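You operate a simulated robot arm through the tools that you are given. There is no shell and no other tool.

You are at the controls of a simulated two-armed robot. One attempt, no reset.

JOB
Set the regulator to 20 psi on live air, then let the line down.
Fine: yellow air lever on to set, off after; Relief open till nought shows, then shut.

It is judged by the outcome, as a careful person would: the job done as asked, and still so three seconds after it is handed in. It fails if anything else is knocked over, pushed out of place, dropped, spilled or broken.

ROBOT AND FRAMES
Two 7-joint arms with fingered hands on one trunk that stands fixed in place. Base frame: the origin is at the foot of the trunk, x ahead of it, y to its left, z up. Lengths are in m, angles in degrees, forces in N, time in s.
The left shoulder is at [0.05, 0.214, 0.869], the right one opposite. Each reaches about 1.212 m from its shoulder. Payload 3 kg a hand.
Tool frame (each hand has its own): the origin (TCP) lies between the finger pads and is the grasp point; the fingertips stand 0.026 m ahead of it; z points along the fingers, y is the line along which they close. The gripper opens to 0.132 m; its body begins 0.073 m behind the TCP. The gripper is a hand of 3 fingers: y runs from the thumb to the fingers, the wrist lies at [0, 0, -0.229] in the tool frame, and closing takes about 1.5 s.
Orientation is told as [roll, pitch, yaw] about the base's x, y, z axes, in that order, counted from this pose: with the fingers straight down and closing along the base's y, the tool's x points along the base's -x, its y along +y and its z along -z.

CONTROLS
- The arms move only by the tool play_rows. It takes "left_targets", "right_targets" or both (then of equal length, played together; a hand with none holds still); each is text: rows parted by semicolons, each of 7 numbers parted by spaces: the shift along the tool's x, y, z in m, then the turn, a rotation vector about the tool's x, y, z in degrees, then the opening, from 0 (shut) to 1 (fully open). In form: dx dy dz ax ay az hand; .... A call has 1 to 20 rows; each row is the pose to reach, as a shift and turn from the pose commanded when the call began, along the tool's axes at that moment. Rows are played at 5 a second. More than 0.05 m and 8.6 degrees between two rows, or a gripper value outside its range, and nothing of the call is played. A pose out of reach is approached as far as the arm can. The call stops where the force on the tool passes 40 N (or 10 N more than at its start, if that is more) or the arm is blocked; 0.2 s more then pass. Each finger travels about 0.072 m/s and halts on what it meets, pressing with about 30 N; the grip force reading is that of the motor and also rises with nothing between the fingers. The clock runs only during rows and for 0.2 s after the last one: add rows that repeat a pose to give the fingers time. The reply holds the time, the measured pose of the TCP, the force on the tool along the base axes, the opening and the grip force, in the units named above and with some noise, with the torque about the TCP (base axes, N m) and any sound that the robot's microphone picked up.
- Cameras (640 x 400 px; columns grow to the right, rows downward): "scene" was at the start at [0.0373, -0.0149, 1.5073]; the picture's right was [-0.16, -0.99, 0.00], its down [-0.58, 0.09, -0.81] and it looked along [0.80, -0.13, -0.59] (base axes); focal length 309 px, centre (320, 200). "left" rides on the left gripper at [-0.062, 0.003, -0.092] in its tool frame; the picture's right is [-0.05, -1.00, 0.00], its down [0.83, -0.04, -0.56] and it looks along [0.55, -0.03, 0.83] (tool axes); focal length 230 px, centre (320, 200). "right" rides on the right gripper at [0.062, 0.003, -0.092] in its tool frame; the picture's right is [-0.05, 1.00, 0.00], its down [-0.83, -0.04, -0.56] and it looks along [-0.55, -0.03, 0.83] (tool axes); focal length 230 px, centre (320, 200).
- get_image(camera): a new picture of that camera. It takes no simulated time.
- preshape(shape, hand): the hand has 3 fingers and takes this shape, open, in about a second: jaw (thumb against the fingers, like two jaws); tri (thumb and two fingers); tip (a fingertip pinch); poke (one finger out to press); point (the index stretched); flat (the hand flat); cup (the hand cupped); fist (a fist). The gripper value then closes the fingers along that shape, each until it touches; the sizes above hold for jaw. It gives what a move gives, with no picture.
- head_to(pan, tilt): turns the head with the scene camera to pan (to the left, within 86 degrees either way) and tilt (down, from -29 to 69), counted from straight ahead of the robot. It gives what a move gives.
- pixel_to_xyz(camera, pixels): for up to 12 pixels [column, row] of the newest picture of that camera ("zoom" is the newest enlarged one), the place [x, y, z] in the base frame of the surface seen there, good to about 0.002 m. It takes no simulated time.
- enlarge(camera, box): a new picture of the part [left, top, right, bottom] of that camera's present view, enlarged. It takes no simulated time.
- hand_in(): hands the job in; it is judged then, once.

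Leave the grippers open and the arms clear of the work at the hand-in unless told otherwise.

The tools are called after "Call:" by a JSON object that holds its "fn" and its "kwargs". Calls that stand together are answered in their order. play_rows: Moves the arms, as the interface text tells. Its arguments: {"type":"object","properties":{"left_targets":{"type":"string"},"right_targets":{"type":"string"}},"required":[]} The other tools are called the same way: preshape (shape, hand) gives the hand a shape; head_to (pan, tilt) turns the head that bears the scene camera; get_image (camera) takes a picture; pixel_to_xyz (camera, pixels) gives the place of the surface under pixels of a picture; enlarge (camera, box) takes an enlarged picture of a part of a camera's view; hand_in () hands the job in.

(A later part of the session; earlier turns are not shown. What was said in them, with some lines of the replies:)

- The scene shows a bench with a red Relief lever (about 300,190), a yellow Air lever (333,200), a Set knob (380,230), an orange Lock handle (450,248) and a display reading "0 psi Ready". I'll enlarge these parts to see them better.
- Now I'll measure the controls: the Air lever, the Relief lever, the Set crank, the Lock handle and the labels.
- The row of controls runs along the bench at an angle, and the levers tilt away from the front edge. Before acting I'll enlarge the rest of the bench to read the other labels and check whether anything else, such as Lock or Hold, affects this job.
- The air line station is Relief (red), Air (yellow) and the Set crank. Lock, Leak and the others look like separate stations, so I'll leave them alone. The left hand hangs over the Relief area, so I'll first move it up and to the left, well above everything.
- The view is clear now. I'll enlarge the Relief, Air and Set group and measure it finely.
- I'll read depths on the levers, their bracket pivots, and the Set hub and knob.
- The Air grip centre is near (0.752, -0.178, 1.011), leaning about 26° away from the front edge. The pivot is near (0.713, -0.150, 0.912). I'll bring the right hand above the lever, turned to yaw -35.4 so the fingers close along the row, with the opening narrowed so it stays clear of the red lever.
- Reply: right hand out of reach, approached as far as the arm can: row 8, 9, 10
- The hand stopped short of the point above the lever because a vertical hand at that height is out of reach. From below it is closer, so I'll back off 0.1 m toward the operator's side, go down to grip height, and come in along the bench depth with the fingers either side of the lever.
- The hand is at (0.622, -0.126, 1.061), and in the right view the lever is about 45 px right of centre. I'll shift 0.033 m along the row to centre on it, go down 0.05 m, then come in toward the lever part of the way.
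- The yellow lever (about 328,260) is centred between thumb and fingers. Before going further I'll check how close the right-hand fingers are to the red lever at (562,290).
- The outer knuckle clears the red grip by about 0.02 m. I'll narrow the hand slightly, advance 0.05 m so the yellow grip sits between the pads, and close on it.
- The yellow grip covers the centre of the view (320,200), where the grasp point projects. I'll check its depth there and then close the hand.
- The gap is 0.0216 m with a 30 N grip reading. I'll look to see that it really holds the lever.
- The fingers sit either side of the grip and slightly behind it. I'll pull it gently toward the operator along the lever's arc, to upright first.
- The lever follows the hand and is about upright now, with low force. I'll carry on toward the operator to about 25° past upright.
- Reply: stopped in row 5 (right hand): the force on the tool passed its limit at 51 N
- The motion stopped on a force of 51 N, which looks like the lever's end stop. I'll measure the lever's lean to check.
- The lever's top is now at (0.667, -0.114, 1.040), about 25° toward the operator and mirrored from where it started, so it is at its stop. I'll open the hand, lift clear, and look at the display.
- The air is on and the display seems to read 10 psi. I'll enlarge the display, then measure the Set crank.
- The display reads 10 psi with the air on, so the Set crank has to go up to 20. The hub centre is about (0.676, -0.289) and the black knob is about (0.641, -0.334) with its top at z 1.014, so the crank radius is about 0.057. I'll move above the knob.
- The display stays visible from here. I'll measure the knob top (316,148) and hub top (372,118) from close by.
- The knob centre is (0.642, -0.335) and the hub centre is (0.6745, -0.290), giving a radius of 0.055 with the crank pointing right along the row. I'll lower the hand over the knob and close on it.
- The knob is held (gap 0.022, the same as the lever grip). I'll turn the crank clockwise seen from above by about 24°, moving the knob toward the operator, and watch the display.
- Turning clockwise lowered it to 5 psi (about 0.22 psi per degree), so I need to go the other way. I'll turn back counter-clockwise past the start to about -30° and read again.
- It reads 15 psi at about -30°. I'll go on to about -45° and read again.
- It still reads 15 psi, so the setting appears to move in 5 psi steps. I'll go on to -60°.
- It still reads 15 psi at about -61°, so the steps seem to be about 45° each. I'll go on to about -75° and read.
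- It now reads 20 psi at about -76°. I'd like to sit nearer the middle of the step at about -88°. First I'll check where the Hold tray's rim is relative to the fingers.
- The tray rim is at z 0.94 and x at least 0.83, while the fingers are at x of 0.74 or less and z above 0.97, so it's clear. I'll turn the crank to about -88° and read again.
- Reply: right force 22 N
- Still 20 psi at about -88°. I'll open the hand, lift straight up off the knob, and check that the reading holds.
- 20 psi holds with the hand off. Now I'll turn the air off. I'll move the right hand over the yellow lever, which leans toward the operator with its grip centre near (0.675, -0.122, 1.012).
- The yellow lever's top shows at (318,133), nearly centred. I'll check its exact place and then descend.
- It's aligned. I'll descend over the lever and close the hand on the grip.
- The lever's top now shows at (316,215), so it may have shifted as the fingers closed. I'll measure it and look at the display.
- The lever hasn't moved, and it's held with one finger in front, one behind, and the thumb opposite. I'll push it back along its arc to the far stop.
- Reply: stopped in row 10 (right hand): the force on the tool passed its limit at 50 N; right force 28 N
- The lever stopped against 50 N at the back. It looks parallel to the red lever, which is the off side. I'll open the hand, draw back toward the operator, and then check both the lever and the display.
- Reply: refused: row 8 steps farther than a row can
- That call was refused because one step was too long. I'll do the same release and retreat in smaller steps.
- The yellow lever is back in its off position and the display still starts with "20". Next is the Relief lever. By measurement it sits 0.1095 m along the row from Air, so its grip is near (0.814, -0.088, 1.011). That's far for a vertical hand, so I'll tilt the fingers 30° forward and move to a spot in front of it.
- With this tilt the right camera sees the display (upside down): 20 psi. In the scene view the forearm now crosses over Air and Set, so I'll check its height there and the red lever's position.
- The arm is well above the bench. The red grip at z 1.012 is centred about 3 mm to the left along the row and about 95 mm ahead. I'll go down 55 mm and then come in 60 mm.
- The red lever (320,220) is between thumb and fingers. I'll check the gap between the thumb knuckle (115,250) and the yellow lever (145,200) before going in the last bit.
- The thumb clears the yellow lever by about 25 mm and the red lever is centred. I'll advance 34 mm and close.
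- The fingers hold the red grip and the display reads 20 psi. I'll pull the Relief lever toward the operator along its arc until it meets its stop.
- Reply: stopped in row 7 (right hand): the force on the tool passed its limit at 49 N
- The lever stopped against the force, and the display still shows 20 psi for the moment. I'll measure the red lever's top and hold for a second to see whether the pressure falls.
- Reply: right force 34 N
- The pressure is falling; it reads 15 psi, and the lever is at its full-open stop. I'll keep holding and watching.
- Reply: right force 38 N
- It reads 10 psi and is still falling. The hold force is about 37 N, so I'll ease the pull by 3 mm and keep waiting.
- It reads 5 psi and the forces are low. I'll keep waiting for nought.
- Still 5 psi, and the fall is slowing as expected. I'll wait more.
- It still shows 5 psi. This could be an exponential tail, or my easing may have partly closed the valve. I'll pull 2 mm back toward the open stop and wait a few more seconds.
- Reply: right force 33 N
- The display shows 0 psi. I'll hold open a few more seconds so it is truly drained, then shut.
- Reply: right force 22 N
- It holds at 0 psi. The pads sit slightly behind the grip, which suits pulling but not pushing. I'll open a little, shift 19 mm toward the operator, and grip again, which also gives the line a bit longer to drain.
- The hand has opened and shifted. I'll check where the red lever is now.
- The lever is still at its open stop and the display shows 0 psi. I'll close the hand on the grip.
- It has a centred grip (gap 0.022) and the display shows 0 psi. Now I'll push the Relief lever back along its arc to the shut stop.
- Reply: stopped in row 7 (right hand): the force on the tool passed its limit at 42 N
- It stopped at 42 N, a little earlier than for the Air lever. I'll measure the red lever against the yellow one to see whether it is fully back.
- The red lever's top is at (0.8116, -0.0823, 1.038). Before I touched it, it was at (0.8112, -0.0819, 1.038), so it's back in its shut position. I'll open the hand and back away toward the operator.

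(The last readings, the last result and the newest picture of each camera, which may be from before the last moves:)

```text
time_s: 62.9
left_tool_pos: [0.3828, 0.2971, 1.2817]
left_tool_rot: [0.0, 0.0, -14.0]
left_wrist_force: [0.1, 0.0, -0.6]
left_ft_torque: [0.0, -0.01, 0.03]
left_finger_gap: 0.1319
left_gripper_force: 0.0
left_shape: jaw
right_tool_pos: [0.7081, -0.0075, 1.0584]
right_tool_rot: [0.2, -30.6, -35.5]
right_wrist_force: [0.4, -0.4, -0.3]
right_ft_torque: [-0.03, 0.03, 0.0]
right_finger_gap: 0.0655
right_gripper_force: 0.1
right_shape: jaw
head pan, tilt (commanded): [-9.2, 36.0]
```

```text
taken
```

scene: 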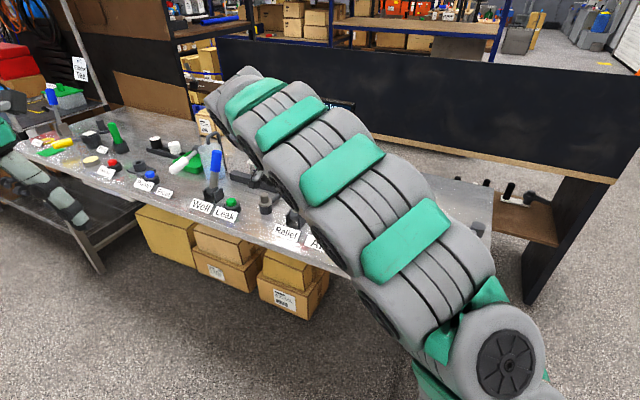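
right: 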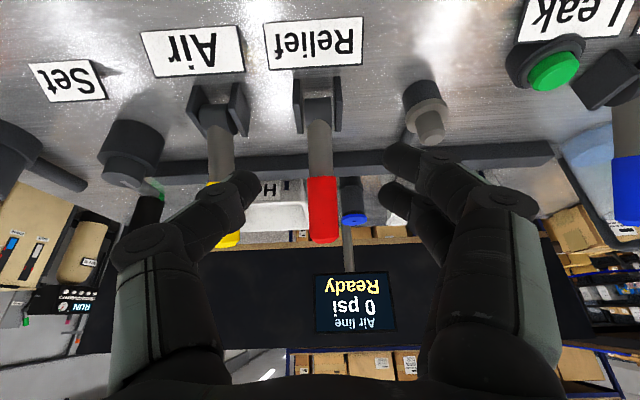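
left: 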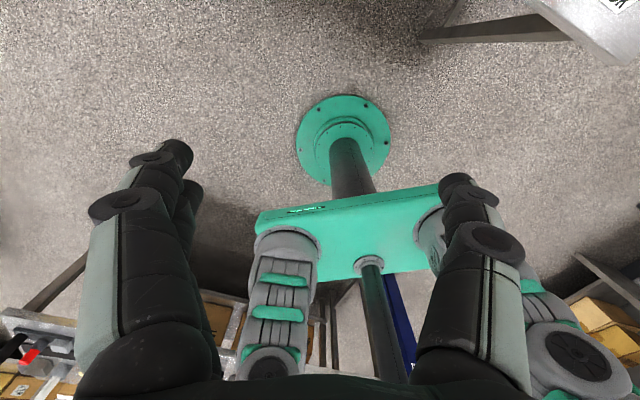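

It reads 0 psi with both levers back and the hand clear. I'll raise the right hand and bring it back to about its starting place, then do a final check with the scene camera.

Call:
{"fn": "play_rows", "kwargs": {"right_targets": "-0.0118 0 -0.0395 0 0 0 0.5; -0.0235 0 -0.079 0 0 0 0.5; -0.0353 0 -0.1186 0 0 0 0.55; -0.0347 -0.0459 -0.1221 0 3.8 0 0.6; -0.034 -0.0918 -0.1256 0 7.6 0 0.7; -0.0334 -0.1377 -0.1291 0 11.4 0 0.8; -0.0328 -0.1836 -0.1326 0 15.2 0 0.9; -0.0322 -0.2295 -0.1361 0 19 0 1; -0.0315 -0.2754 -0.1396 0 22.8 0 1; -0.0309 -0.3213 -0.1431 0 26.6 0 1; -0.0303 -0.3672 -0.1466 0 30.4 0 1; -0.0303 -0.3672 -0.1466 0 30.4 0 1"}}

Call:
{"fn": "get_image", "kwargs": {"camera": "scene"}}

```text
time_s: 65.5
left_tool_pos: [0.3824, 0.2982, 1.2822]
left_tool_rot: [0.0, -0.1, -14.0]
left_wrist_force: [-0.2, -0.1, -1.1]
left_ft_torque: [-0.02, 0.0, 0.0]
left_finger_gap: 0.1322
left_gripper_force: 0.0
left_shape: jaw
right_tool_pos: [0.456, -0.2793, 1.1999]
right_tool_rot: [0.3, -0.2, -35.4]
right_wrist_force: [-0.1, -1.0, -0.3]
right_ft_torque: [-0.02, 0.01, -0.02]
right_finger_gap: 0.132
right_gripper_force: 0.0
right_shape: jaw
head pan, tilt (commanded): [-9.2, 36.0]
```

```text
taken
```

scene: 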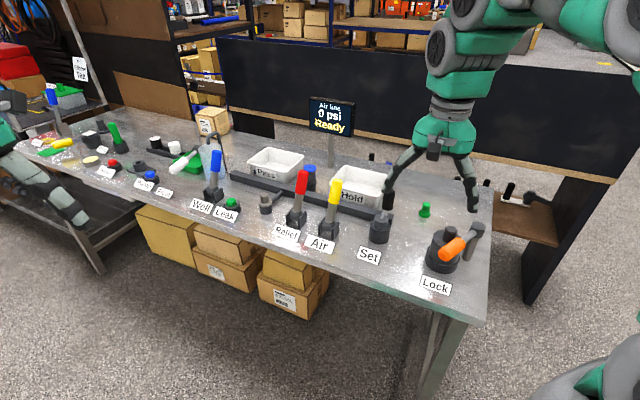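

I'll enlarge for a final check of the levers, the Set crank and the display.

Call:
{"fn": "enlarge", "kwargs": {"camera": "scene", "box": [270, 155, 430, 275]}}

Call:
{"fn": "pixel_to_xyz", "kwargs": {"camera": "zoom", "pixels": [[278, 88], [262, 105], [285, 105], [268, 155], [258, 190], [165, 60], [152, 125], [140, 195]]}}

Call:
{"fn": "enlarge", "kwargs": {"camera": "scene", "box": [290, 85, 380, 145]}}

```text
3.33 times, centred on (350, 215) of scene
```

zoom: 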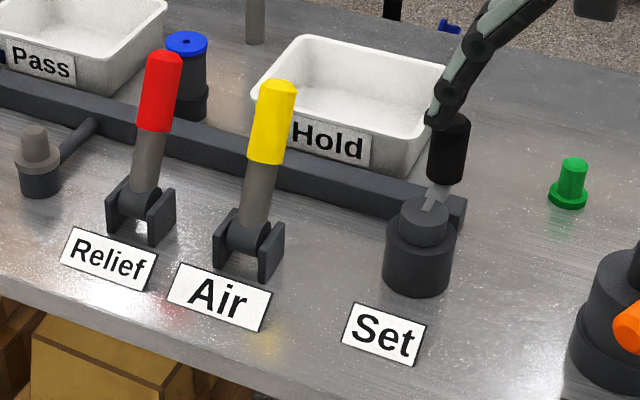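

```text
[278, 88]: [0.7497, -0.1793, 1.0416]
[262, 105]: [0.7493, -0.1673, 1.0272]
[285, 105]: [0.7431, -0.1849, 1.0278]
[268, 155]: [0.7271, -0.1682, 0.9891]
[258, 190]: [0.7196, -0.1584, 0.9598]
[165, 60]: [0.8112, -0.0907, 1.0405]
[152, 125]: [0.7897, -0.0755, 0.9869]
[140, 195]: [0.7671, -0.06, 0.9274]
```

```text
6.67 times, centred on (335, 115) of scene
```

zoom: 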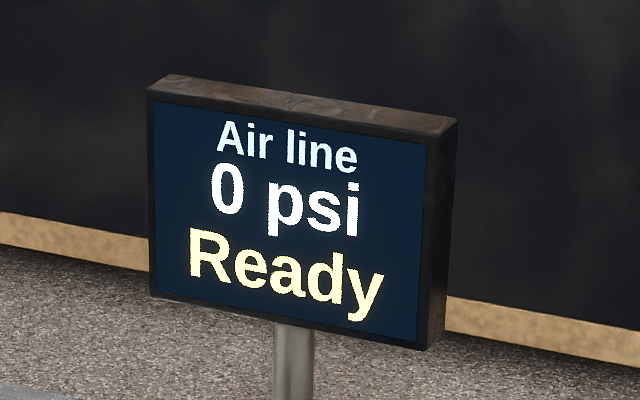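

Both levers are back where they started. The Set crank is still at its 20 psi position (pointing to the back), and the display shows 0 psi, Ready. The hands are open and clear, so I'm handing in.

Call:
{"fn": "hand_in", "kwargs": {}}

```text
The job is handed in.
```

The regulator is set to 20 psi and the line is let down. I've handed the job in, but no verdict has come back yet.

- **Setting on live air:** I pulled the yellow Air lever on and the display read 10 psi. I then turned the Set crank counter-clockwise until it read 20 psi, and it held at 20 with the hand off.
- **First turn was the wrong way:** I turned the crank clockwise first, which took it down to 5 psi, then brought it back up.
- **Letting down:** With Air back off, I opened Relief, held it until 0 psi showed and a few seconds more, then shut it.
- **At hand-in:** The display read 0 psi, Ready. Both levers measured back at their starting positions, and the crank was still where I set it. Nothing else looked moved, and both hands were open and clear.
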